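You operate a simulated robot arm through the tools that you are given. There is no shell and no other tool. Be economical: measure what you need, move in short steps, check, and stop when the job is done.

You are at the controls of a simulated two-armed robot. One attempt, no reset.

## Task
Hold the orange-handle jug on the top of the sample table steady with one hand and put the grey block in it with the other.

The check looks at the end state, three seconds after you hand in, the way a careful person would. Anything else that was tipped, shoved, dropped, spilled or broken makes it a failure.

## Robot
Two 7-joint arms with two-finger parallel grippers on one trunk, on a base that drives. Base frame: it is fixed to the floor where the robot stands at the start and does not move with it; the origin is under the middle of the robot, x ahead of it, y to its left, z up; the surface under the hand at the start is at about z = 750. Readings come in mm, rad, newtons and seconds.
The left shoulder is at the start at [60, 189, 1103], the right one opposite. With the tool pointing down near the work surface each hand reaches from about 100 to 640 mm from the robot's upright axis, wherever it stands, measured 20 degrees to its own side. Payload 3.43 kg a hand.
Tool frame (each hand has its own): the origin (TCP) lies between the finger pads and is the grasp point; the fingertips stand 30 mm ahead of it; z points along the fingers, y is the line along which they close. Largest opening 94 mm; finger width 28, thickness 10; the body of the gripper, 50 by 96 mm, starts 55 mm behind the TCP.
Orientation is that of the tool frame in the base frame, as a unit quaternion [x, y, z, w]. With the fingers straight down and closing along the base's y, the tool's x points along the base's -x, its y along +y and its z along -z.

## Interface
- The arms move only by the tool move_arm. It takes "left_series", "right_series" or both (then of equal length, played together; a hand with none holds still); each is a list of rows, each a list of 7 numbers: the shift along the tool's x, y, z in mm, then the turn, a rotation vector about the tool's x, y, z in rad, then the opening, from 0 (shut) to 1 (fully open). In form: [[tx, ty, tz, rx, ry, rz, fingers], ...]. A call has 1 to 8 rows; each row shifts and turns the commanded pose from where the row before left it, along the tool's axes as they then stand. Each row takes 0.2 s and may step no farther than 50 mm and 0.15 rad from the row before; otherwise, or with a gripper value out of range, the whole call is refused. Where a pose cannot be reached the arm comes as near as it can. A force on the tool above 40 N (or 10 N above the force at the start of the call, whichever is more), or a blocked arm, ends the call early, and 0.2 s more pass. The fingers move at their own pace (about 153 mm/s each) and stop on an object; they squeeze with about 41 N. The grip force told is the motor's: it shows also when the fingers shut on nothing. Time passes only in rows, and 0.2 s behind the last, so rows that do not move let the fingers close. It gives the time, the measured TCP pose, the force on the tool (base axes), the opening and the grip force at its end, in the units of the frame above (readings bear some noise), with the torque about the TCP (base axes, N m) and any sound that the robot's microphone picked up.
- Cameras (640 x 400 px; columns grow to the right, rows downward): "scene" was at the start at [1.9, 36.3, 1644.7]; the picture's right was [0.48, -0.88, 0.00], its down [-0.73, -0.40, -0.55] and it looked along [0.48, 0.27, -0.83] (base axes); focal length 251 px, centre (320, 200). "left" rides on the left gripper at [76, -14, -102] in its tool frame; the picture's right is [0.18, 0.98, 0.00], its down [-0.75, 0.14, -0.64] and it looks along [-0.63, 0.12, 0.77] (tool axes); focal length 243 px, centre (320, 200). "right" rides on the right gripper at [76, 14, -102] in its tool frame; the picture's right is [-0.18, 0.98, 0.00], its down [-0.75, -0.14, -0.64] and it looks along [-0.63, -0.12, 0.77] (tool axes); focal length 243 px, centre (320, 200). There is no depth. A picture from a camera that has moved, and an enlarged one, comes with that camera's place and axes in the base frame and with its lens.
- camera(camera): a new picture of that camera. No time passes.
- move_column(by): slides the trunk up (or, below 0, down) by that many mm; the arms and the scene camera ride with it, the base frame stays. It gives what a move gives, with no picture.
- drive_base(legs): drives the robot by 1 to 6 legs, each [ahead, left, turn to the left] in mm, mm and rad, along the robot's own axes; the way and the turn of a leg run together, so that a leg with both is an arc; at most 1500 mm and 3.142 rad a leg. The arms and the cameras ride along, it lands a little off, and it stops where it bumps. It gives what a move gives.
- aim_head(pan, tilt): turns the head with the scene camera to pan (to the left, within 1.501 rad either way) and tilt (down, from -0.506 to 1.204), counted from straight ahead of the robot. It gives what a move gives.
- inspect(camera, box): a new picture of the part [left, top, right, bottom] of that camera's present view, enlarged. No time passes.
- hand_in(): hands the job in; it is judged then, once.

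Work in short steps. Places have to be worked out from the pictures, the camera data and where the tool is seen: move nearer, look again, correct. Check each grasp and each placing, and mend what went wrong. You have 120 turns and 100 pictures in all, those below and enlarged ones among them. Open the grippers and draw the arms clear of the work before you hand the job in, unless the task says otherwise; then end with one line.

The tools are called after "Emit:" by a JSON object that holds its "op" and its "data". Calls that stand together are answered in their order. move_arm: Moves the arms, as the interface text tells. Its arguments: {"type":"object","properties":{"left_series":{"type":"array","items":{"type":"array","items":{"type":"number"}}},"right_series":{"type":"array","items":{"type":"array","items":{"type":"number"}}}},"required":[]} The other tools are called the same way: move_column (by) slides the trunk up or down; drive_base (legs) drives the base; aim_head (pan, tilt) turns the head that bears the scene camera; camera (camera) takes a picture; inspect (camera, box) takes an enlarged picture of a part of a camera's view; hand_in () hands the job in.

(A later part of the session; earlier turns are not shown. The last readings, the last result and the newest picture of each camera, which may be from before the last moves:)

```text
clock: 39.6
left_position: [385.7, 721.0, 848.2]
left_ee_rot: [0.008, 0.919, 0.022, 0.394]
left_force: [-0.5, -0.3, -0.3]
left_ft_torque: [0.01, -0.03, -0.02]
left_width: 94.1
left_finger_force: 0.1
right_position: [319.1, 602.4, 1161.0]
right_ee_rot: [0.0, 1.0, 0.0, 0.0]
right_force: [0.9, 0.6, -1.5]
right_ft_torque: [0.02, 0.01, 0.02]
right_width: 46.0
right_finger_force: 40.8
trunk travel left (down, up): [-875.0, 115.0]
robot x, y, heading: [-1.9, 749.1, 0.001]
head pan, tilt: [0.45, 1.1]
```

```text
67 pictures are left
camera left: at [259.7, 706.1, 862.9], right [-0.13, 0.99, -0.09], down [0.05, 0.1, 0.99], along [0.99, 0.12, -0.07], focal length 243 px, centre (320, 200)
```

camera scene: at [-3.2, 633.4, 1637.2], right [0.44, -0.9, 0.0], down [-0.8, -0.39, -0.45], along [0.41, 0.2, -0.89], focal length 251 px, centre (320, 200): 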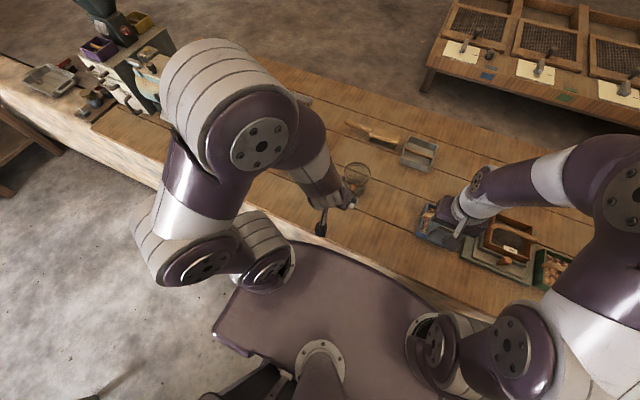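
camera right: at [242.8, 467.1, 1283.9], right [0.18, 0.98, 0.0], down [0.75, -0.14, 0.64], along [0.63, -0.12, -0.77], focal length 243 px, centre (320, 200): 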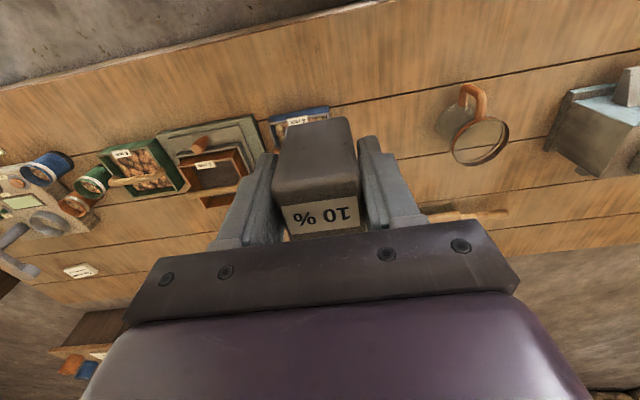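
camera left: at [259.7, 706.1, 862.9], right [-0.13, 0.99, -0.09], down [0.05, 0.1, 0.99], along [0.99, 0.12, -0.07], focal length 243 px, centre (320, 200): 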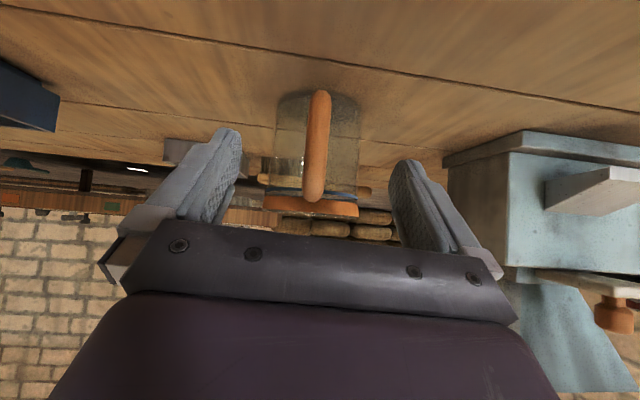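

Handle is centred between the fingers; bar mid at ≈[424,720,814]. Advance 45 mm and check before closing.

Emit:
{"op": "move_arm", "data": {"left_series": [[0, -2, 15, 0, 0, 0, 1], [0, -1, 15, 0, 0, 0, 1], [0, 0, 13, 0, 0, 0, 1], [0, 0, 0, 0, 0, 0, 1]]}}

Emit:
{"op": "camera", "data": {"camera": "left"}}

Emit:
{"op": "camera", "data": {"camera": "scene"}}

```text
clock: 40.3
left_position: [443.1, 670.5, 884.3]
left_ee_rot: [-0.003, 0.902, -0.025, 0.432]
left_force: [-0.2, -0.2, 0.3]
left_ft_torque: [0.02, -0.01, 0.0]
left_width: 94.0
left_finger_force: 0.1
right_position: [319.9, 601.8, 1161.4]
right_ee_rot: [0.0, 1.0, 0.0, -0.001]
right_force: [0.3, 0.2, -1.8]
right_ft_torque: [0.0, 0.01, 0.01]
right_width: 46.0
right_finger_force: 41.0
trunk travel left (down, up): [-875.0, 115.0]
robot x, y, heading: [-0.8, 751.8, 0.001]
head pan, tilt: [0.45, 1.1]
stopped in row 3 (left hand): the arm was blocked; the commanded pose is now the measured one
```

```text
66 pictures are left
camera left: at [315.6, 658.7, 890.2], right [-0.1, 0.98, -0.19], down [-0.03, 0.19, 0.98], along [0.99, 0.1, 0.01], focal length 243 px, centre (320, 200)
```

left: 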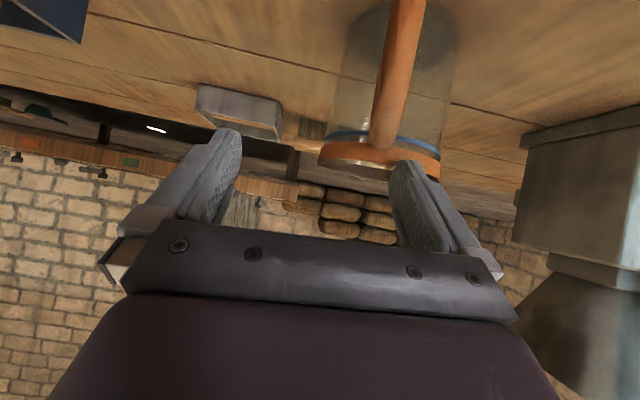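

```text
65 pictures are left
camera scene: at [-2.5, 781.3, 1737.2], right [0.43, -0.9, 0.0], down [-0.8, -0.39, -0.45], along [0.41, 0.2, -0.89], focal length 251 px, centre (320, 200)
```

scene: 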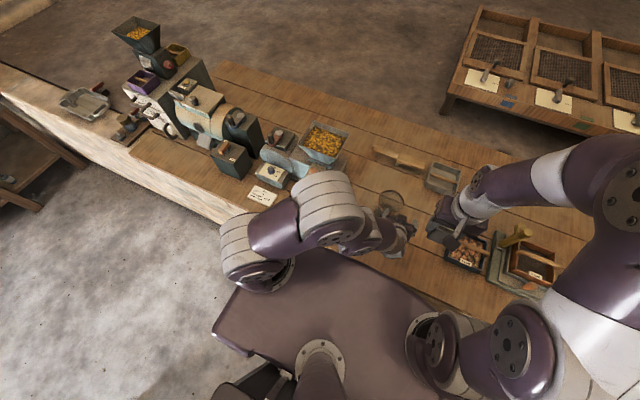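

The arm jumped and swung off to the side (blocked). I must check whether the jug was disturbed; look with the right camera.

Emit:
{"op": "camera", "data": {"camera": "right"}}

Emit:
{"op": "inspect", "data": {"camera": "scene", "box": [330, 160, 480, 280]}}

```text
64 pictures are left
camera right: at [243.1, 616.1, 1263.9], right [0.18, 0.98, 0.0], down [0.75, -0.14, 0.64], along [0.63, -0.12, -0.77], focal length 243 px, centre (320, 200)
```

right: 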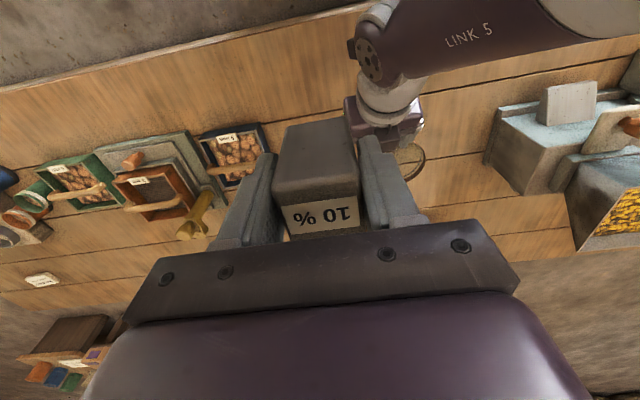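

```text
3.33 times, centred on (405, 220) of scene
camera zoom: at [-2.5, 781.3, 1737.2], right [0.43, -0.9, 0.0], down [-0.8, -0.39, -0.45], along [0.41, 0.2, -0.89], focal length 838 px, centre (37, 133)
```

zoom: 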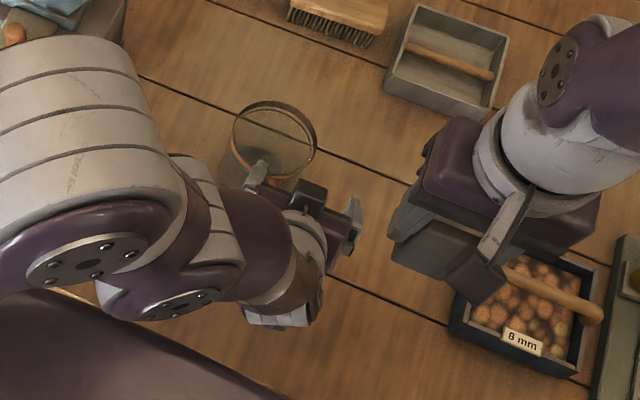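

The jug still stands upright, roughly unmoved; no force on the hand. The forearm had dropped low at the bench edge. Raise the left hand straight up in small steps first.

Emit:
{"op": "move_arm", "data": {"left_series": [[-16, -1, -13, 0, 0, 0, 1], [-16, -1, -13, 0, 0, 0, 1], [-16, -1, -13, 0, 0, 0, 1], [-16, -1, -13, 0, 0, 0, 1]]}}

Emit:
{"op": "inspect", "data": {"camera": "scene", "box": [200, 150, 500, 340]}}

```text
clock: 41.3
left_position: [441.1, 672.1, 967.9]
left_ee_rot: [-0.004, 0.901, -0.024, 0.432]
left_force: [-0.4, 0.1, -0.1]
left_ft_torque: [0.01, 0.01, -0.03]
left_width: 94.2
left_finger_force: 0.1
right_position: [319.4, 601.9, 1161.3]
right_ee_rot: [0.0, 1.0, 0.0, 0.0]
right_force: [-0.2, 0.5, -2.7]
right_ft_torque: [0.04, 0.01, 0.0]
right_width: 45.9
right_finger_force: 40.7
trunk travel left (down, up): [-875.0, 115.0]
robot x, y, heading: [-0.9, 751.7, -0.002]
head pan, tilt: [0.45, 1.1]
```

```text
2.11 times, centred on (350, 245) of scene
camera zoom: at [-3.6, 781.9, 1737.1], right [0.43, -0.9, 0.0], down [-0.8, -0.39, -0.45], along [0.41, 0.2, -0.89], focal length 529 px, centre (257, 105)
```

zoom: 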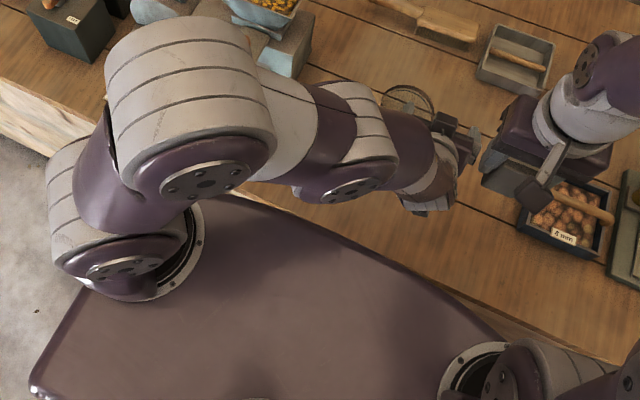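

Now at z≈968, clear above the jug. Reduce tilt to ~27° and shift toward y≈721.

Emit:
{"op": "move_arm", "data": {"left_series": [[0, 12, 0, 0, 0.105, 0, 1], [0, 12, 0, 0, 0.105, 0, 1], [0, 12, 0, 0, 0.105, 0, 1], [0, 13, 0, 0, 0.105, 0, 1], [18, 0, -9, 0, 0, 0, 1], [18, 0, -9, 0, 0, 0, 1], [18, 0, -9, 0, 0, 0, 1], [0, 0, 0, 0, 0, 0, 1]]}}

Emit:
{"op": "camera", "data": {"camera": "left"}}

Emit:
{"op": "camera", "data": {"camera": "scene"}}

```text
clock: 43.1
left_position: [382.5, 720.5, 964.0]
left_ee_rot: [0.002, 0.972, -0.026, 0.235]
left_force: [0.1, -0.6, 0.4]
left_ft_torque: [0.0, -0.01, 0.02]
left_width: 93.8
left_finger_force: 0.0
right_position: [319.8, 601.7, 1160.6]
right_ee_rot: [0.001, 1.0, 0.0, 0.0]
right_force: [-0.7, -0.8, -1.3]
right_ft_torque: [0.01, 0.02, -0.01]
right_width: 45.9
right_finger_force: 41.0
trunk travel left (down, up): [-875.0, 115.0]
robot x, y, heading: [0.1, 752.7, 0.001]
head pan, tilt: [0.45, 1.1]
```

```text
61 pictures are left
camera left: at [268.0, 710.7, 1021.7], right [-0.15, 0.98, -0.13], down [0.38, 0.18, 0.91], along [0.91, 0.08, -0.4], focal length 243 px, centre (320, 200)
```

left: 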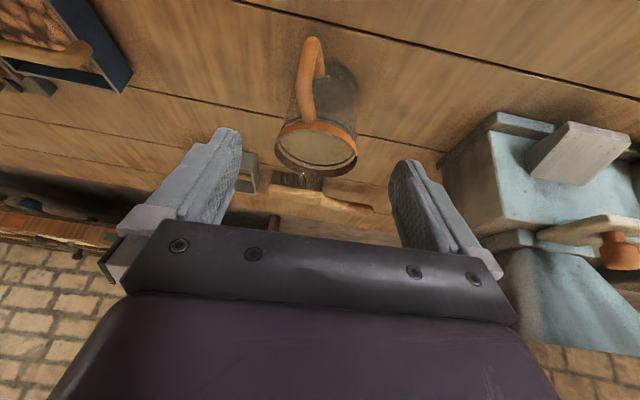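

```text
60 pictures are left
camera scene: at [-3.4, 781.7, 1737.2], right [0.43, -0.9, 0.0], down [-0.8, -0.39, -0.45], along [0.41, 0.2, -0.89], focal length 251 px, centre (320, 200)
```

scene: 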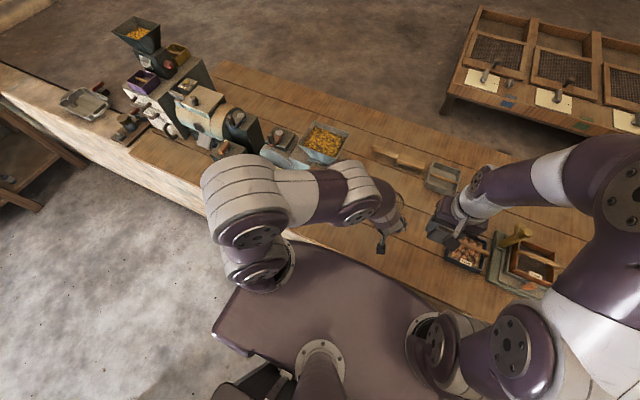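

Zoom to relocate jug and handle precisely.

Emit:
{"op": "inspect", "data": {"camera": "left", "box": [250, 20, 390, 190]}}

```text
2.35 times, centred on (320, 105) of left
camera zoom: at [268.0, 710.7, 1021.7], right [-0.15, 0.98, -0.13], down [0.38, 0.18, 0.91], along [0.91, 0.08, -0.4], focal length 571 px, centre (320, 424)
```

zoom: 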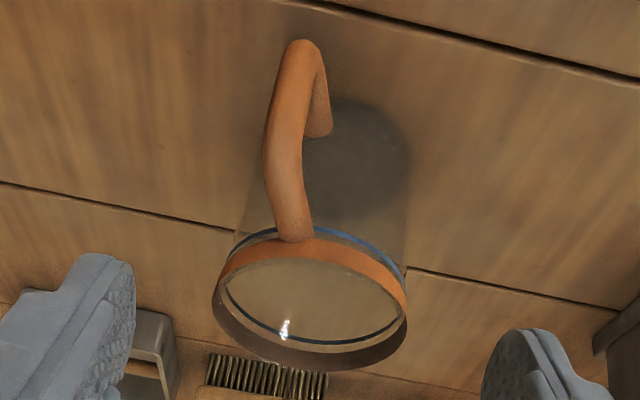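

The jug got nudged slightly: centre now ≈[515,719], handle bar ≈[430,693], handle azimuth ≈17°. I yaw the left hand +0.4 rad in line with the handle and go to a pre-grasp point.

Emit:
{"op": "move_arm", "data": {"left_series": [[0, 0, 0, -0.061, -0.007, -0.119, 1], [0, 0, 0, -0.061, -0.007, -0.119, 1], [0, 0, 0, -0.061, -0.007, -0.119, 1], [12, -12, 18, 0, 0, 0, 1], [12, -12, 18, 0, 0, 0, 1], [13, -12, 19, 0, 0, 0, 1], [0, 0, 0, 0, 0, 0, 1]]}}

Emit:
{"op": "camera", "data": {"camera": "left"}}

Emit:
{"op": "camera", "data": {"camera": "scene"}}

```text
clock: 44.7
left_position: [391.1, 679.9, 899.9]
left_ee_rot: [-0.191, 0.953, 0.021, 0.236]
left_force: [0.1, -1.0, 0.1]
left_ft_torque: [0.0, -0.04, 0.02]
left_width: 93.9
left_finger_force: 0.0
right_position: [320.3, 602.7, 1162.2]
right_ee_rot: [0.0, 1.0, 0.0, 0.0]
right_force: [0.0, 0.1, -1.1]
right_ft_torque: [0.0, 0.01, -0.04]
right_width: 46.2
right_finger_force: 41.5
trunk travel left (down, up): [-875.0, 115.0]
robot x, y, heading: [-2.3, 751.0, 0.003]
head pan, tilt: [0.45, 1.1]
```

```text
58 pictures are left
camera left: at [288.4, 626.6, 956.8], right [-0.52, 0.84, -0.13], down [0.28, 0.31, 0.91], along [0.81, 0.43, -0.4], focal length 243 px, centre (320, 200)
```

left: 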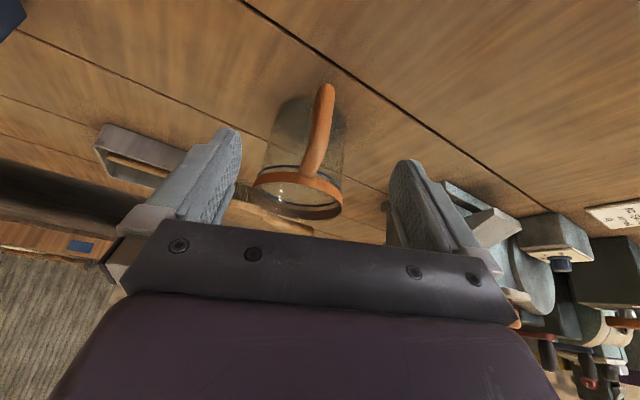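

```text
57 pictures are left
camera scene: at [-3.4, 781.9, 1737.2], right [0.43, -0.9, 0.0], down [-0.8, -0.39, -0.45], along [0.41, 0.2, -0.89], focal length 251 px, centre (320, 200)
```

scene: 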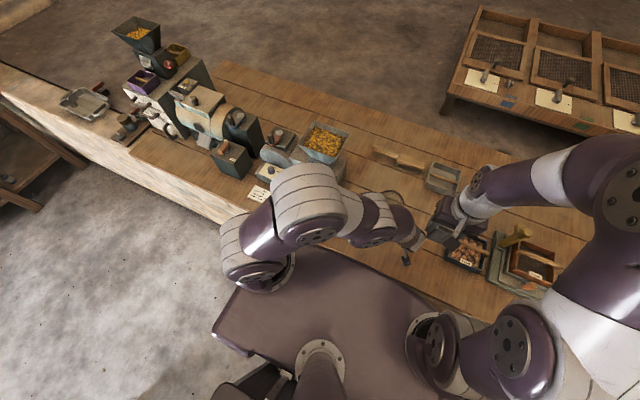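

Consistent estimates (bar [432,693], centre [516,719]). Advance 45 mm and check the arm behaves.

Emit:
{"op": "move_arm", "data": {"left_series": [[1, 1, 15, 0, 0, 0, 1], [1, 0, 15, 0, 0, 0, 1], [0, 0, 15, 0, 0, 0, 1], [0, 0, 0, 0, 0, 0, 1]]}}

Emit:
{"op": "camera", "data": {"camera": "left"}}

```text
clock: 45.7
left_position: [409.1, 687.5, 860.2]
left_ee_rot: [-0.192, 0.952, 0.021, 0.235]
left_force: [-0.4, -0.8, 1.1]
left_ft_torque: [-0.01, 0.01, 0.0]
left_width: 94.0
left_finger_force: 0.0
right_position: [319.3, 602.4, 1161.5]
right_ee_rot: [0.0, 1.0, 0.0, -0.001]
right_force: [0.0, 0.3, -1.1]
right_ft_torque: [0.0, 0.02, 0.0]
right_width: 45.9
right_finger_force: 42.0
trunk travel left (down, up): [-875.0, 115.0]
robot x, y, heading: [-1.7, 749.9, -0.0]
head pan, tilt: [0.45, 1.1]
```

```text
56 pictures are left
camera left: at [307.3, 634.7, 916.4], right [-0.52, 0.84, -0.13], down [0.28, 0.31, 0.91], along [0.81, 0.43, -0.4], focal length 243 px, centre (320, 200)
```

left: 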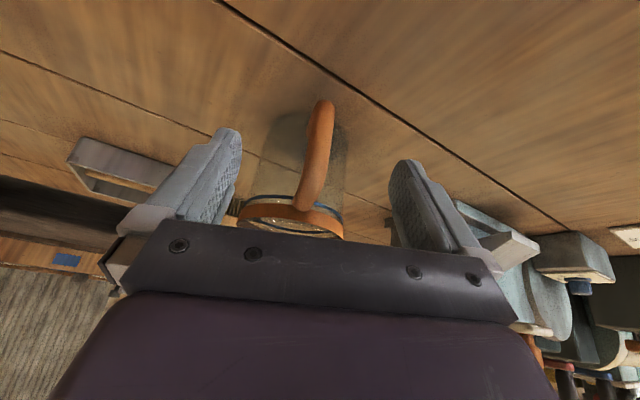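

Behaving well, handle centred. Continue 22 mm.

Emit:
{"op": "move_arm", "data": {"left_series": [[1, 0, 11, 0, 0, 0, 1], [1, 0, 11, 0, 0, 0, 1], [0, 0, 0, 0, 0, 0, 1]]}}

Emit:
{"op": "move_arm", "data": {"left_series": [[1, 0, 10, 0, 0, 0, 1], [0, 0, 10, 0, 0, 0, 1], [0, 0, 0, 0, 0, 0, 1]]}}

Emit:
{"op": "camera", "data": {"camera": "left"}}

```text
clock: 46.5
left_position: [416.3, 690.8, 838.6]
left_ee_rot: [-0.191, 0.953, 0.021, 0.236]
left_force: [0.5, 0.7, -0.8]
left_ft_torque: [0.03, -0.02, 0.0]
left_width: 94.0
left_finger_force: 0.0
right_position: [318.9, 602.6, 1160.8]
right_ee_rot: [0.0, 1.0, 0.0, 0.0]
right_force: [-0.3, -0.8, -1.4]
right_ft_torque: [0.02, -0.02, 0.0]
right_width: 45.7
right_finger_force: 40.9
trunk travel left (down, up): [-875.0, 115.0]
robot x, y, heading: [-0.2, 752.1, -0.003]
head pan, tilt: [0.45, 1.1]
```

```text
clock: 47.3
left_position: [424.3, 691.3, 821.7]
left_ee_rot: [-0.192, 0.952, 0.022, 0.236]
left_force: [0.1, 0.0, -0.4]
left_ft_torque: [0.02, -0.01, 0.02]
left_width: 94.0
left_finger_force: 0.0
right_position: [319.0, 601.9, 1160.5]
right_ee_rot: [0.0, 1.0, 0.001, 0.0]
right_force: [-0.9, 0.3, -1.2]
right_ft_torque: [0.0, 0.04, 0.01]
right_width: 45.7
right_finger_force: 40.7
trunk travel left (down, up): [-875.0, 115.0]
robot x, y, heading: [4.0, 756.3, 0.002]
head pan, tilt: [0.45, 1.1]
```

```text
55 pictures are left
camera left: at [322.5, 638.2, 877.7], right [-0.52, 0.84, -0.13], down [0.28, 0.31, 0.91], along [0.81, 0.43, -0.4], focal length 243 px, centre (320, 200)
```

left: 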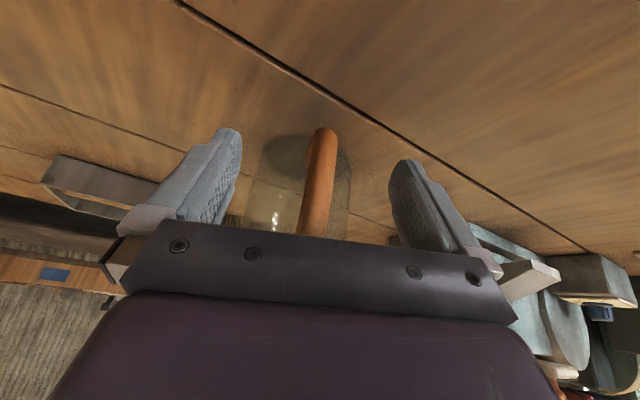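

The handle lies midway between the pads. Close gradually.

Emit:
{"op": "move_arm", "data": {"left_series": [[0, 0, 0, 0, 0, 0, 0.5], [0, 0, 0, 0, 0, 0, 0.3], [0, 0, 0, 0, 0, 0, 0.2], [0, 0, 0, 0, 0, 0, 0.1], [0, 0, 0, 0, 0, 0, 0.05], [0, 0, 0, 0, 0, 0, 0.05]]}}

Emit:
{"op": "camera", "data": {"camera": "left"}}

Emit:
{"op": "inspect", "data": {"camera": "scene", "box": [330, 130, 480, 280]}}

```text
clock: 48.7
left_position: [424.1, 692.2, 821.5]
left_ee_rot: [-0.192, 0.952, 0.021, 0.236]
left_force: [0.2, 1.4, 1.6]
left_ft_torque: [0.21, -0.1, 0.05]
left_width: 19.5
left_finger_force: 41.2
right_position: [319.2, 601.6, 1161.6]
right_ee_rot: [0.0, 1.0, 0.0, -0.001]
right_force: [0.9, -0.3, -1.1]
right_ft_torque: [0.0, 0.03, 0.0]
right_width: 45.7
right_finger_force: 40.9
trunk travel left (down, up): [-875.0, 115.0]
robot x, y, heading: [0.5, 755.6, 0.004]
head pan, tilt: [0.45, 1.1]
```

```text
54 pictures are left
camera left: at [322.5, 638.3, 877.8], right [-0.52, 0.84, -0.13], down [0.28, 0.31, 0.91], along [0.81, 0.43, -0.4], focal length 243 px, centre (320, 200)
```

left: 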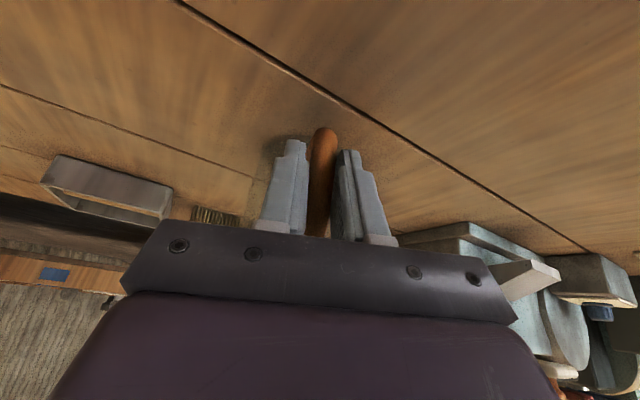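

```text
2.67 times, centred on (405, 205) of scene
camera zoom: at [-3.3, 781.8, 1737.2], right [0.43, -0.9, 0.0], down [-0.8, -0.39, -0.45], along [0.41, 0.2, -0.89], focal length 670 px, centre (93, 187)
```

zoom: 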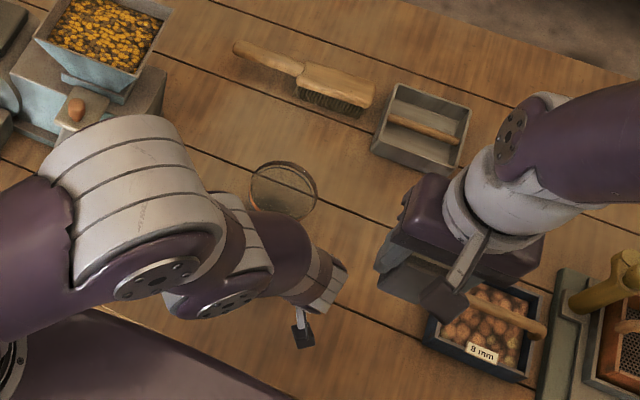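

Handle is gripped (19.5 mm, 41 N), jug upright, centre ≈[518,720]. Now bring the right hand with the block forward and then over the jug at height.

Emit:
{"op": "move_arm", "data": {"right_series": [[-38, 0, 0, 0, 0, 0, 0.3], [-38, 0, 0, 0, 0, 0, 0.3], [-38, 0, 0, 0, 0, 0, 0.3], [-38, 0, 0, 0, 0, 0, 0.3], [-38, 0, 0, 0, 0, 0, 0.3], [0, 0, 15, 0, 0, 0, 0.3], [0, 0, 15, 0, 0, 0, 0.3]]}}

Emit:
{"op": "camera", "data": {"camera": "right"}}

Emit:
{"op": "camera", "data": {"camera": "scene"}}

```text
clock: 50.3
left_position: [425.2, 692.2, 821.1]
left_ee_rot: [-0.192, 0.953, 0.022, 0.236]
left_force: [-0.7, 0.0, 3.1]
left_ft_torque: [0.24, -0.17, 0.0]
left_width: 19.5
left_finger_force: 40.8
right_position: [508.8, 601.3, 1130.6]
right_ee_rot: [0.0, 1.0, 0.0, 0.0]
right_force: [-1.3, 0.3, -1.1]
right_ft_torque: [0.03, -0.01, 0.0]
right_width: 46.0
right_finger_force: 40.5
trunk travel left (down, up): [-875.0, 115.0]
robot x, y, heading: [1.0, 754.9, 0.0]
head pan, tilt: [0.45, 1.1]
```

```text
52 pictures are left
camera right: at [432.7, 615.5, 1232.6], right [0.18, 0.98, 0.0], down [0.75, -0.14, 0.64], along [0.63, -0.12, -0.77], focal length 243 px, centre (320, 200)
```

right: 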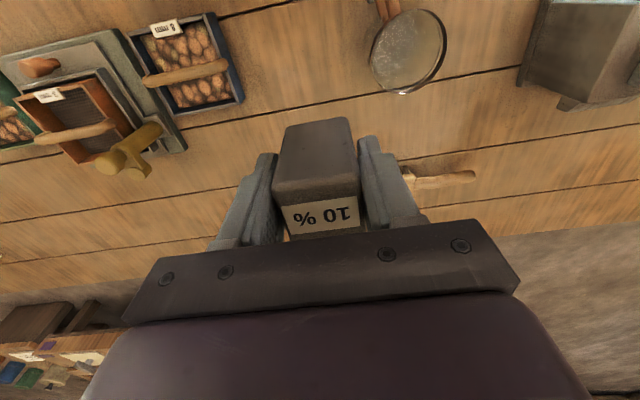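

```text
51 pictures are left
camera scene: at [-3.2, 781.4, 1737.2], right [0.43, -0.9, 0.0], down [-0.8, -0.39, -0.45], along [0.41, 0.2, -0.89], focal length 251 px, centre (320, 200)
```

scene: 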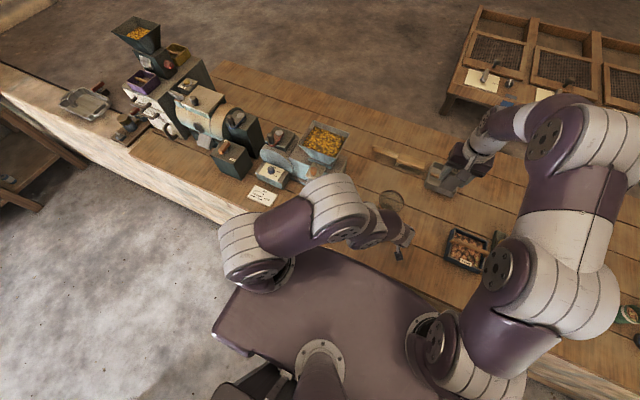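

Jug rim ≈[513,721]. Move the block over it at z≈1040.

Emit:
{"op": "move_arm", "data": {"right_series": [[0, 30, 0, 0, 0, 0, 0.3], [0, 30, 10, 0, 0, 0, 0.3], [-2, 30, 10, 0, 0, 0, 0.3], [-2, 30, 20, 0, 0, 0, 0.3], [0, 0, 25, 0, 0, 0, 0.3], [0, 0, 25, 0, 0, 0, 0.3], [0, 0, 0, 0, 0, 0, 0.3]]}}

Emit:
{"op": "camera", "data": {"camera": "right"}}

Emit:
{"op": "inspect", "data": {"camera": "scene", "box": [300, 100, 540, 300]}}

```text
clock: 51.9
left_position: [424.6, 692.5, 821.1]
left_ee_rot: [-0.191, 0.953, 0.021, 0.236]
left_force: [0.1, 0.5, 1.2]
left_ft_torque: [0.21, -0.13, -0.01]
left_width: 19.3
left_finger_force: 40.9
right_position: [513.5, 723.1, 1042.6]
right_ee_rot: [-0.001, 1.0, 0.0, -0.001]
right_force: [0.1, -0.2, -2.2]
right_ft_torque: [-0.03, -0.01, -0.02]
right_width: 45.9
right_finger_force: 40.8
trunk travel left (down, up): [-875.0, 115.0]
robot x, y, heading: [-0.7, 755.0, 0.002]
head pan, tilt: [0.45, 1.1]
```

```text
50 pictures are left
camera right: at [436.9, 737.4, 1144.4], right [0.18, 0.98, 0.0], down [0.75, -0.14, 0.64], along [0.63, -0.12, -0.77], focal length 243 px, centre (320, 200)
```

right: 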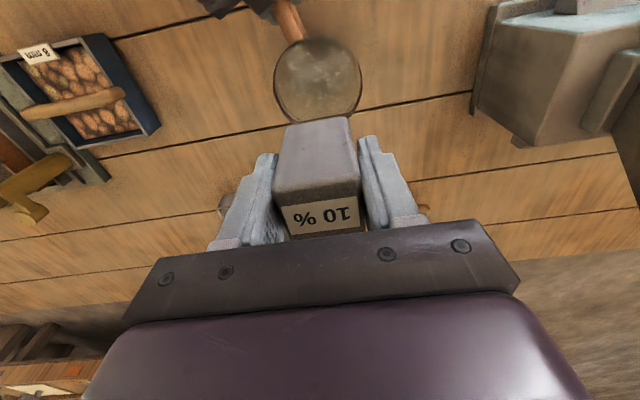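

```text
2.00 times, centred on (420, 200) of scene
camera zoom: at [-3.3, 781.7, 1737.1], right [0.43, -0.9, 0.0], down [-0.8, -0.39, -0.45], along [0.41, 0.2, -0.89], focal length 502 px, centre (120, 200)
```

zoom: 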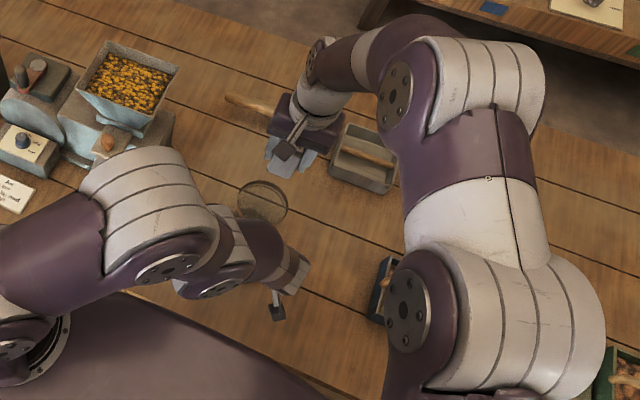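

Refined rim centre ≈[511,720]. Correct by 3 mm and lower until the block is just above the rim.

Emit:
{"op": "move_arm", "data": {"right_series": [[3, -3, 20, 0, 0, 0, 0.3], [0, 0, 25, 0, 0, 0, 0.3], [0, 0, 25, 0, 0, 0, 0.3], [0, 0, 25, 0, 0, 0, 0.3], [0, 0, 25, 0, 0, 0, 0.3], [0, 0, 10, 0, 0, 0, 0.3], [0, 0, 0, 0, 0, 0, 0.3]]}}

Emit:
{"op": "camera", "data": {"camera": "right"}}

Emit:
{"op": "inspect", "data": {"camera": "scene", "box": [350, 130, 500, 250]}}

Emit:
{"op": "camera", "data": {"camera": "left"}}

```text
clock: 53.5
left_position: [424.7, 692.5, 820.9]
left_ee_rot: [-0.191, 0.953, 0.021, 0.235]
left_force: [0.4, -0.8, 1.4]
left_ft_torque: [0.17, -0.06, 0.0]
left_width: 19.8
left_finger_force: 41.2
right_position: [509.7, 720.2, 910.2]
right_ee_rot: [0.001, 1.0, 0.0, 0.0]
right_force: [-0.3, 0.3, -2.3]
right_ft_torque: [0.05, 0.05, 0.0]
right_width: 45.8
right_finger_force: 40.5
trunk travel left (down, up): [-875.0, 115.0]
robot x, y, heading: [0.5, 751.1, -0.003]
head pan, tilt: [0.45, 1.1]
```

```text
48 pictures are left
camera right: at [432.7, 734.1, 1013.0], right [0.18, 0.98, 0.0], down [0.75, -0.14, 0.64], along [0.63, -0.12, -0.77], focal length 243 px, centre (320, 200)
```

right: 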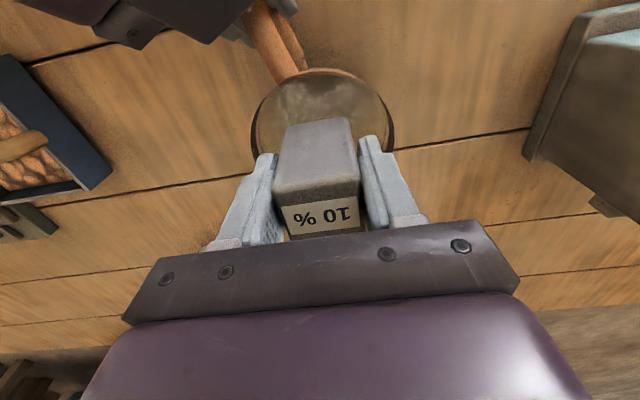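

```text
3.33 times, centred on (425, 190) of scene
camera zoom: at [-3.2, 781.7, 1737.2], right [0.43, -0.9, 0.0], down [-0.8, -0.39, -0.45], along [0.41, 0.2, -0.89], focal length 838 px, centre (-30, 233)
```

zoom: 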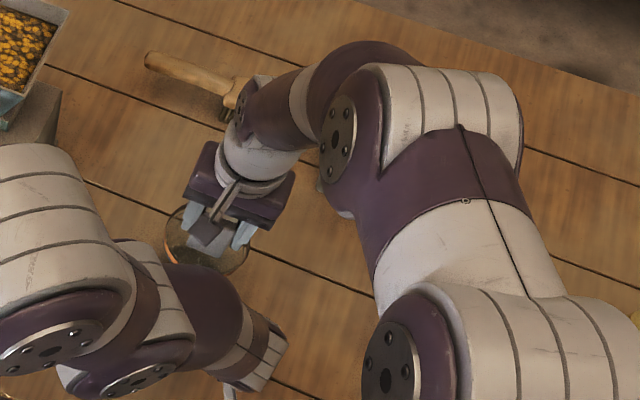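

```text
46 pictures are left
camera left: at [322.6, 638.2, 877.7], right [-0.52, 0.84, -0.13], down [0.28, 0.31, 0.91], along [0.81, 0.43, -0.4], focal length 243 px, centre (320, 200)
```

left: 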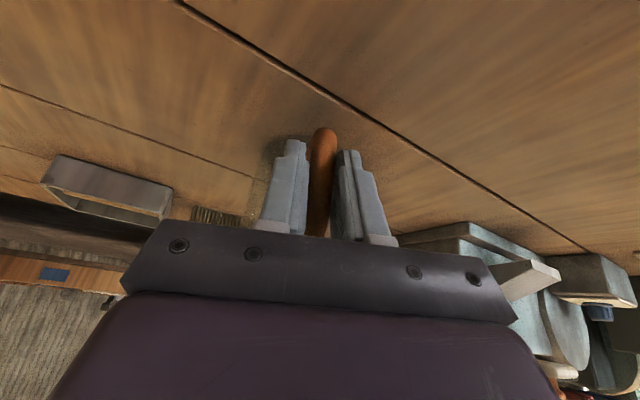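

Rim centre ≈[514,722], block almost concentric. Shift 2 mm and lower into the jug in steps.

Emit:
{"op": "move_arm", "data": {"right_series": [[-2, 1, 12, 0, 0, 0, 0.3], [0, 0, 12, 0, 0, 0, 0.3], [0, 0, 12, 0, 0, 0, 0.3], [0, 0, 0, 0, 0, 0, 0.3]]}}

Emit:
{"op": "camera", "data": {"camera": "right"}}

```text
clock: 54.5
left_position: [424.2, 692.5, 821.1]
left_ee_rot: [-0.192, 0.953, 0.022, 0.235]
left_force: [-0.4, -0.5, 1.3]
left_ft_torque: [0.16, -0.07, 0.01]
left_width: 19.3
left_finger_force: 41.0
right_position: [510.0, 719.8, 875.3]
right_ee_rot: [0.0, 1.0, 0.001, 0.0]
right_force: [0.9, 0.7, -1.5]
right_ft_torque: [-0.05, -0.03, 0.0]
right_width: 46.1
right_finger_force: 41.1
trunk travel left (down, up): [-875.0, 115.0]
robot x, y, heading: [1.5, 750.0, -0.001]
head pan, tilt: [0.45, 1.1]
```

```text
45 pictures are left
camera right: at [435.2, 733.4, 977.2], right [0.18, 0.98, 0.0], down [0.75, -0.14, 0.64], along [0.63, -0.12, -0.77], focal length 243 px, centre (320, 200)
```

right: 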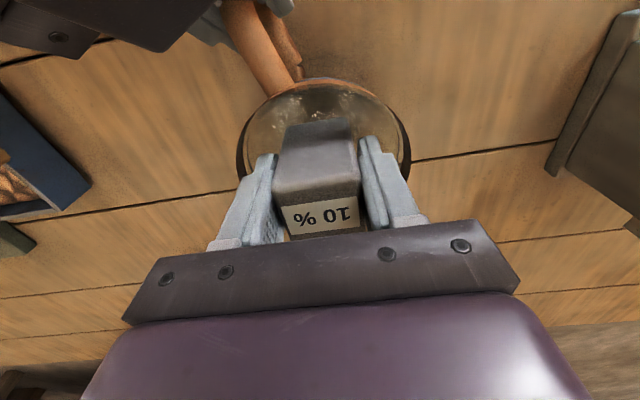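

Inside the rim with margin; centre ≈[514,722]. Shift slightly and lower further toward z≈822.

Emit:
{"op": "move_arm", "data": {"right_series": [[-3, 2, 10, 0, 0, 0, 0.3], [0, 0, 12, 0, 0, 0, 0.3], [0, 0, 12, 0, 0, 0, 0.3], [0, 0, 10, 0, 0, 0, 0.3], [0, 0, 6, 0, 0, 0, 0.3], [0, 0, 0, 0, 0, 0, 0.3]]}}

Emit:
{"op": "camera", "data": {"camera": "right"}}

Emit:
{"op": "camera", "data": {"camera": "left"}}

```text
clock: 55.9
left_position: [425.2, 692.2, 820.2]
left_ee_rot: [-0.19, 0.953, 0.021, 0.236]
left_force: [-0.8, 0.5, 2.4]
left_ft_torque: [0.18, -0.09, -0.03]
left_width: 19.3
left_finger_force: 40.7
right_position: [515.0, 720.2, 824.8]
right_ee_rot: [0.001, 1.0, 0.0, -0.001]
right_force: [0.0, 0.6, -1.9]
right_ft_torque: [-0.02, 0.02, 0.01]
right_width: 46.0
right_finger_force: 41.2
trunk travel left (down, up): [-875.0, 115.0]
robot x, y, heading: [-1.2, 751.8, 0.001]
head pan, tilt: [0.45, 1.1]
```

```text
44 pictures are left
camera right: at [438.5, 735.7, 927.1], right [0.18, 0.98, 0.0], down [0.75, -0.14, 0.64], along [0.63, -0.12, -0.77], focal length 243 px, centre (320, 200)
```

right: 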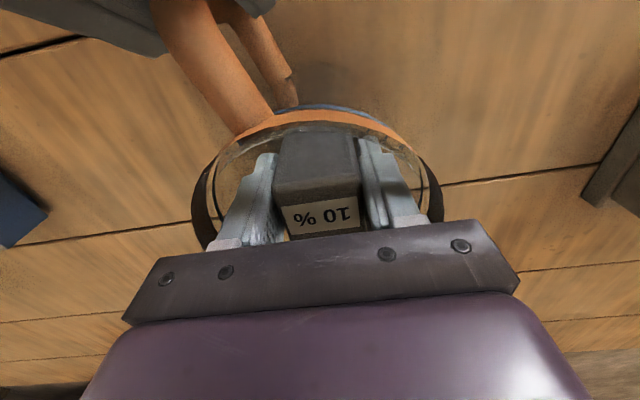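

```text
43 pictures are left
camera left: at [322.5, 638.2, 877.8], right [-0.52, 0.84, -0.13], down [0.28, 0.31, 0.91], along [0.81, 0.43, -0.4], focal length 243 px, centre (320, 200)
```

left: 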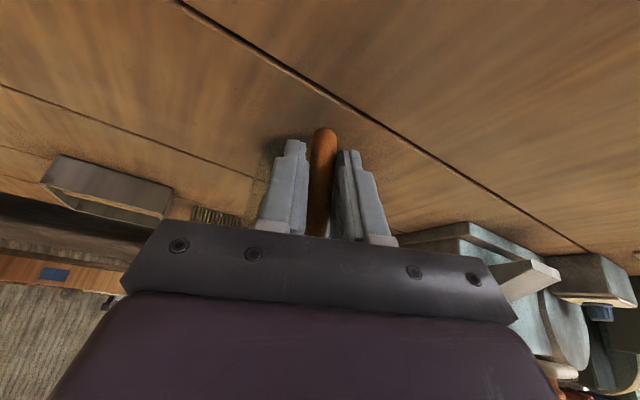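

Block is well inside, no contact. Lower in small steps until it touches the bottom.

Emit:
{"op": "move_arm", "data": {"right_series": [[0, 0, 3, 0, 0, 0, 0.3], [0, 0, 3, 0, 0, 0, 0.3], [0, 0, 3, 0, 0, 0, 0.3], [0, 0, 0, 0, 0, 0, 0.3]]}}

```text
clock: 56.9
left_position: [424.4, 691.5, 822.0]
left_ee_rot: [-0.191, 0.952, 0.021, 0.236]
left_force: [0.0, -0.4, 0.9]
left_ft_torque: [0.18, -0.1, -0.02]
left_width: 19.5
left_finger_force: 41.1
right_position: [515.1, 721.5, 815.5]
right_ee_rot: [-0.001, 1.0, 0.001, -0.001]
right_force: [-1.2, -0.2, -1.4]
right_ft_torque: [0.01, 0.01, -0.01]
right_width: 46.2
right_finger_force: 40.7
trunk travel left (down, up): [-875.0, 115.0]
robot x, y, heading: [1.1, 750.2, 0.003]
head pan, tilt: [0.45, 1.1]
```

No contact yet; continue down in 2 mm steps.

Emit:
{"op": "move_arm", "data": {"right_series": [[0, 0, 2, 0, 0, 0, 0.3], [0, 0, 2, 0, 0, 0, 0.3], [0, 0, 2, 0, 0, 0, 0.3], [0, 0, 0, 0, 0, 0, 0.3]]}}

```text
clock: 57.9
left_position: [423.6, 691.2, 821.1]
left_ee_rot: [-0.192, 0.952, 0.022, 0.236]
left_force: [1.6, 0.7, 0.4]
left_ft_torque: [0.16, 0.01, -0.02]
left_width: 19.4
left_finger_force: 41.2
right_position: [516.0, 722.4, 809.7]
right_ee_rot: [-0.001, 1.0, 0.001, -0.001]
right_force: [-1.0, -1.9, 0.5]
right_ft_torque: [-0.08, -0.02, -0.02]
right_width: 45.8
right_finger_force: 40.8
trunk travel left (down, up): [-875.0, 115.0]
robot x, y, heading: [0.4, 753.1, 0.0]
head pan, tilt: [0.45, 1.1]
```

The weight has come off (force −1.5 → +0.5): the block rests on the jug bottom. Open slightly to 0.6 (fits the jug) and check.

Emit:
{"op": "move_arm", "data": {"right_series": [[0, 0, 0, 0, 0, 0, 0.54], [0, 0, 0, 0, 0, 0, 0.59], [0, 0, 0, 0, 0, 0, 0.59]]}}

Emit:
{"op": "camera", "data": {"camera": "right"}}

```text
clock: 58.7
left_position: [424.5, 691.2, 821.4]
left_ee_rot: [-0.192, 0.953, 0.021, 0.235]
left_force: [4.3, 2.9, -0.1]
left_ft_torque: [0.14, 0.02, 0.08]
left_width: 19.4
left_finger_force: 40.6
right_position: [514.7, 721.6, 809.4]
right_ee_rot: [0.001, 1.0, 0.0, -0.001]
right_force: [-2.9, -3.5, 1.5]
right_ft_torque: [-0.03, -0.06, 0.02]
right_width: 49.0
right_finger_force: 0.1
trunk travel left (down, up): [-875.0, 115.0]
robot x, y, heading: [1.0, 750.8, 0.003]
head pan, tilt: [0.45, 1.1]
```

```text
42 pictures are left
camera right: at [438.1, 736.0, 912.7], right [0.18, 0.98, 0.0], down [0.75, -0.14, 0.64], along [0.63, -0.12, -0.77], focal length 243 px, centre (320, 200)
```

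right: 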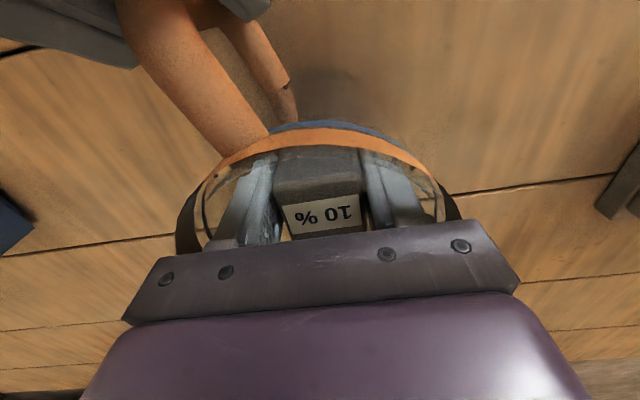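

Released (49 mm); a finger lightly touches the glass. Ease off 2 mm away from it, then withdraw straight up.

Emit:
{"op": "move_arm", "data": {"right_series": [[2, -2, 0, 0, 0, 0, 0.53], [0, 0, 0, 0, 0, 0, 0.53], [0, 0, -5, 0, 0, 0, 0.53], [0, 0, 0, 0, 0, 0, 0.53]]}}

Emit:
{"op": "camera", "data": {"camera": "right"}}

```text
clock: 59.7
left_position: [424.5, 691.5, 820.6]
left_ee_rot: [-0.191, 0.953, 0.021, 0.236]
left_force: [-0.7, -3.7, 1.8]
left_ft_torque: [0.14, 0.01, -0.14]
left_width: 19.4
left_finger_force: 41.1
right_position: [512.7, 721.0, 815.2]
right_ee_rot: [0.0, 1.0, 0.0, -0.001]
right_force: [-0.6, 4.0, -0.5]
right_ft_torque: [0.03, -0.01, -0.13]
right_width: 47.8
right_finger_force: 0.1
trunk travel left (down, up): [-875.0, 115.0]
robot x, y, heading: [1.1, 752.0, -0.001]
head pan, tilt: [0.45, 1.1]
```

```text
41 pictures are left
camera right: at [436.0, 734.0, 918.0], right [0.18, 0.98, 0.0], down [0.75, -0.14, 0.64], along [0.63, -0.12, -0.77], focal length 243 px, centre (320, 200)
```

right: 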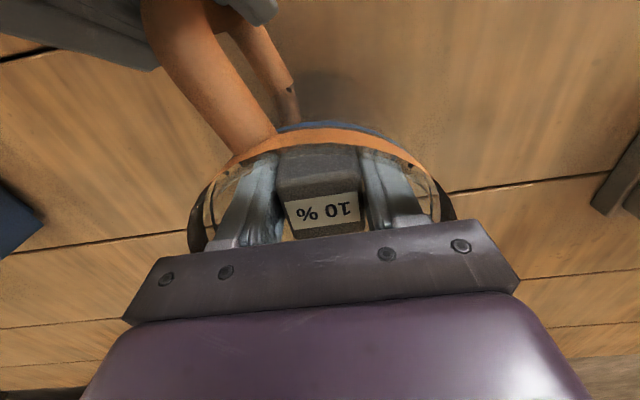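

Now the opposite side touches slightly; recentre by 1 mm and keep rising with the same small opening.

Emit:
{"op": "move_arm", "data": {"right_series": [[0, 1, 0, 0, 0, 0, 0.52], [0, 0, -6, 0, 0, 0, 0.52], [0, 0, -6, 0, 0, 0, 0.52], [0, 0, -6, 0, 0, 0, 0.52], [0, 0, 0, 0, 0, 0, 0.52]]}}

Emit:
{"op": "camera", "data": {"camera": "right"}}

```text
clock: 60.9
left_position: [424.0, 691.5, 821.3]
left_ee_rot: [-0.192, 0.952, 0.022, 0.235]
left_force: [-0.7, -1.4, 2.3]
left_ft_torque: [0.19, -0.05, -0.03]
left_width: 19.2
left_finger_force: 41.1
right_position: [512.3, 719.4, 833.3]
right_ee_rot: [0.0, 1.0, 0.0, 0.0]
right_force: [0.2, 0.9, 0.4]
right_ft_torque: [0.05, 0.0, 0.01]
right_width: 48.6
right_finger_force: 0.0
trunk travel left (down, up): [-875.0, 115.0]
robot x, y, heading: [-1.4, 754.6, -0.001]
head pan, tilt: [0.45, 1.1]
```

```text
40 pictures are left
camera right: at [436.2, 733.9, 936.0], right [0.18, 0.98, 0.0], down [0.75, -0.14, 0.64], along [0.63, -0.12, -0.77], focal length 243 px, centre (320, 200)
```

right: 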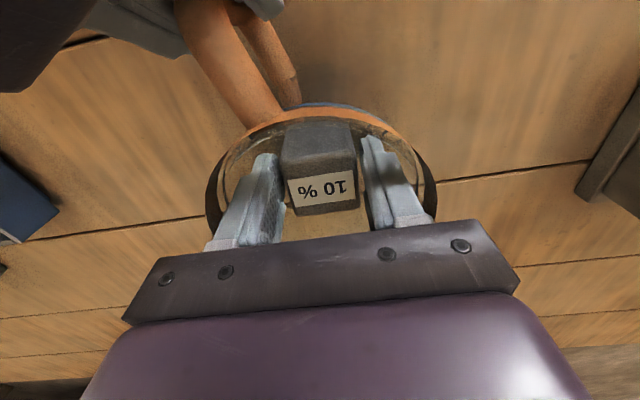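

The block stays in the jug as the fingers rise. Continue straight up clear of it.

Emit:
{"op": "move_arm", "data": {"right_series": [[0, 0, -10, 0, 0, 0, 0.52], [0, 0, -15, 0, 0, 0, 0.52], [0, 0, -20, 0, 0, 0, 0.52], [0, 0, -25, 0, 0, 0, 0.52], [0, 0, -40, 0, 0, 0, 0.52], [0, 0, -40, 0, 0, 0, 0.52], [0, 0, -40, 0, 0, 0, 0.52], [0, 0, -30, 0, 0, 0, 0.52]]}}

Emit:
{"op": "camera", "data": {"camera": "right"}}

```text
clock: 62.7
left_position: [423.4, 692.6, 820.8]
left_ee_rot: [-0.191, 0.953, 0.022, 0.235]
left_force: [-2.2, -0.5, 0.7]
left_ft_torque: [0.16, 0.09, 0.03]
left_width: 19.4
left_finger_force: 40.4
right_position: [512.8, 720.2, 1052.9]
right_ee_rot: [0.0, 1.0, 0.0, -0.001]
right_force: [0.2, -0.3, 0.1]
right_ft_torque: [-0.01, -0.02, -0.01]
right_width: 48.9
right_finger_force: 0.0
trunk travel left (down, up): [-875.0, 115.0]
robot x, y, heading: [1.9, 752.9, -0.0]
head pan, tilt: [0.45, 1.1]
```

```text
39 pictures are left
camera right: at [436.1, 734.8, 1156.0], right [0.18, 0.98, 0.0], down [0.75, -0.14, 0.64], along [0.63, -0.12, -0.77], focal length 243 px, centre (320, 200)
```

right: 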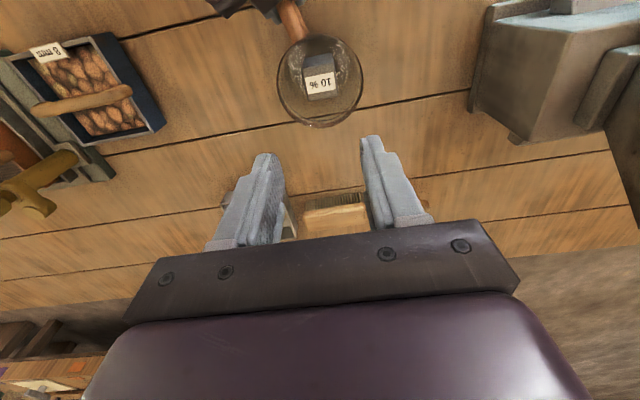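

Block is upright in the jug. Move the right hand away by the reverse path, then open the left hand.

Emit:
{"op": "move_arm", "data": {"right_series": [[0, -20, -20, 0, 0, 0, 0.6], [0, -30, -20, 0, 0, 0, 0.6], [0, -35, -20, 0, 0, 0, 0.6], [0, -35, -10, 0, 0, 0, 0.6], [35, 0, 0, 0, 0, 0, 0.6], [35, 0, 0, 0, 0, 0, 0.6], [35, 0, 0, 0, 0, 0, 0.6]]}}

Emit:
{"op": "move_arm", "data": {"left_series": [[0, 0, 0, 0, 0, 0, 0.3], [0, 0, 0, 0, 0, 0, 0.6], [0, 0, 0, 0, 0, 0, 0.9], [0, 0, 0, 0, 0, 0, 0.9], [0, 0, 0, 0, 0, 0, 0.9]]}}

Emit:
{"op": "camera", "data": {"camera": "left"}}

```text
clock: 64.3
left_position: [424.3, 692.9, 820.7]
left_ee_rot: [-0.192, 0.953, 0.022, 0.235]
left_force: [-0.1, -0.2, -2.0]
left_ft_torque: [-0.09, 0.3, 0.0]
left_width: 19.3
left_finger_force: 41.1
right_position: [406.7, 599.7, 1124.3]
right_ee_rot: [0.001, 1.0, 0.0, 0.0]
right_force: [0.1, 0.0, -0.1]
right_ft_torque: [0.01, 0.0, 0.02]
right_width: 56.6
right_finger_force: 0.1
trunk travel left (down, up): [-875.0, 115.0]
robot x, y, heading: [0.9, 749.3, -0.001]
head pan, tilt: [0.45, 1.1]
```

```text
clock: 65.5
left_position: [425.1, 691.6, 820.8]
left_ee_rot: [-0.191, 0.953, 0.021, 0.235]
left_force: [0.3, -1.1, -0.2]
left_ft_torque: [0.01, -0.01, -0.04]
left_width: 84.3
left_finger_force: 0.0
right_position: [406.2, 600.6, 1123.6]
right_ee_rot: [0.0, 1.0, 0.0, 0.0]
right_force: [0.2, -0.2, -0.4]
right_ft_torque: [0.02, -0.04, 0.04]
right_width: 56.4
right_finger_force: 0.1
trunk travel left (down, up): [-875.0, 115.0]
robot x, y, heading: [-3.8, 750.5, 0.003]
head pan, tilt: [0.45, 1.1]
```

```text
38 pictures are left
camera left: at [322.5, 638.2, 877.8], right [-0.52, 0.84, -0.13], down [0.28, 0.31, 0.91], along [0.81, 0.43, -0.4], focal length 243 px, centre (320, 200)
```

left: 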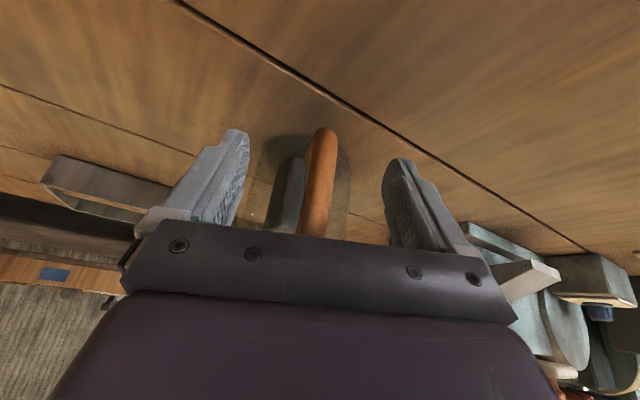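

Left released; handle free between the fingers. Move the right hand further right, then back the left hand off along its approach line.

Emit:
{"op": "move_arm", "data": {"right_series": [[0, -40, 0, 0, 0, 0, 0.6], [0, -40, 0, 0, 0, 0, 0.6], [0, -40, 0, 0, 0, 0, 0.6]]}}

Emit:
{"op": "move_arm", "data": {"left_series": [[0, 0, -10, 0, 0, 0, 0.95], [0, 0, -10, 0, 0, 0, 0.95], [0, 0, -10, 0, 0, 0, 0.95], [0, 0, -15, 0, 0, 0, 0.95], [0, 0, -15, 0, 0, 0, 0.95], [0, 0, -15, 0, 0, 0, 0.95], [0, 0, -15, 0, 0, 0, 0.95]]}}

Emit:
{"op": "camera", "data": {"camera": "left"}}

```text
clock: 66.3
left_position: [424.6, 691.1, 821.7]
left_ee_rot: [-0.191, 0.953, 0.022, 0.236]
left_force: [-0.6, -0.6, 0.4]
left_ft_torque: [0.01, 0.02, 0.01]
left_width: 84.5
left_finger_force: 0.2
right_position: [409.1, 480.1, 1123.8]
right_ee_rot: [0.0, 1.0, -0.001, -0.001]
right_force: [-0.3, 0.5, 0.1]
right_ft_torque: [0.04, 0.03, 0.0]
right_width: 56.5
right_finger_force: 0.1
trunk travel left (down, up): [-875.0, 115.0]
robot x, y, heading: [-2.9, 751.7, 0.003]
head pan, tilt: [0.45, 1.1]
```

```text
clock: 67.9
left_position: [384.7, 682.7, 900.4]
left_ee_rot: [-0.192, 0.952, 0.022, 0.236]
left_force: [-1.3, 0.5, 0.5]
left_ft_torque: [-0.04, -0.05, 0.02]
left_width: 89.3
left_finger_force: 0.0
right_position: [408.8, 481.3, 1124.2]
right_ee_rot: [-0.001, 1.0, 0.0, 0.0]
right_force: [0.2, 1.1, -0.9]
right_ft_torque: [-0.02, 0.0, 0.01]
right_width: 56.4
right_finger_force: 0.1
trunk travel left (down, up): [-875.0, 115.0]
robot x, y, heading: [-3.7, 749.3, -0.003]
head pan, tilt: [0.45, 1.1]
```

```text
37 pictures are left
camera left: at [282.2, 627.4, 957.6], right [-0.52, 0.84, -0.13], down [0.28, 0.31, 0.91], along [0.81, 0.43, -0.4], focal length 243 px, centre (320, 200)
```

left: 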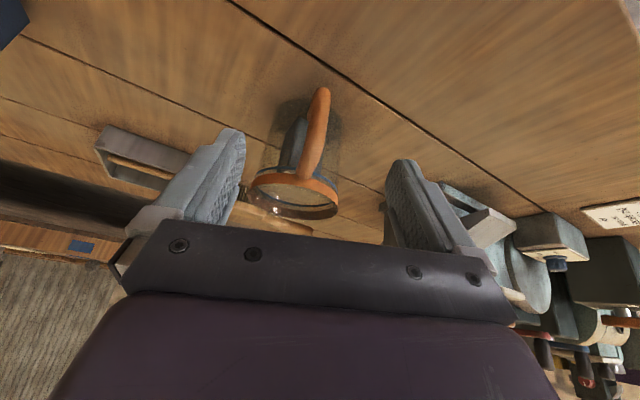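

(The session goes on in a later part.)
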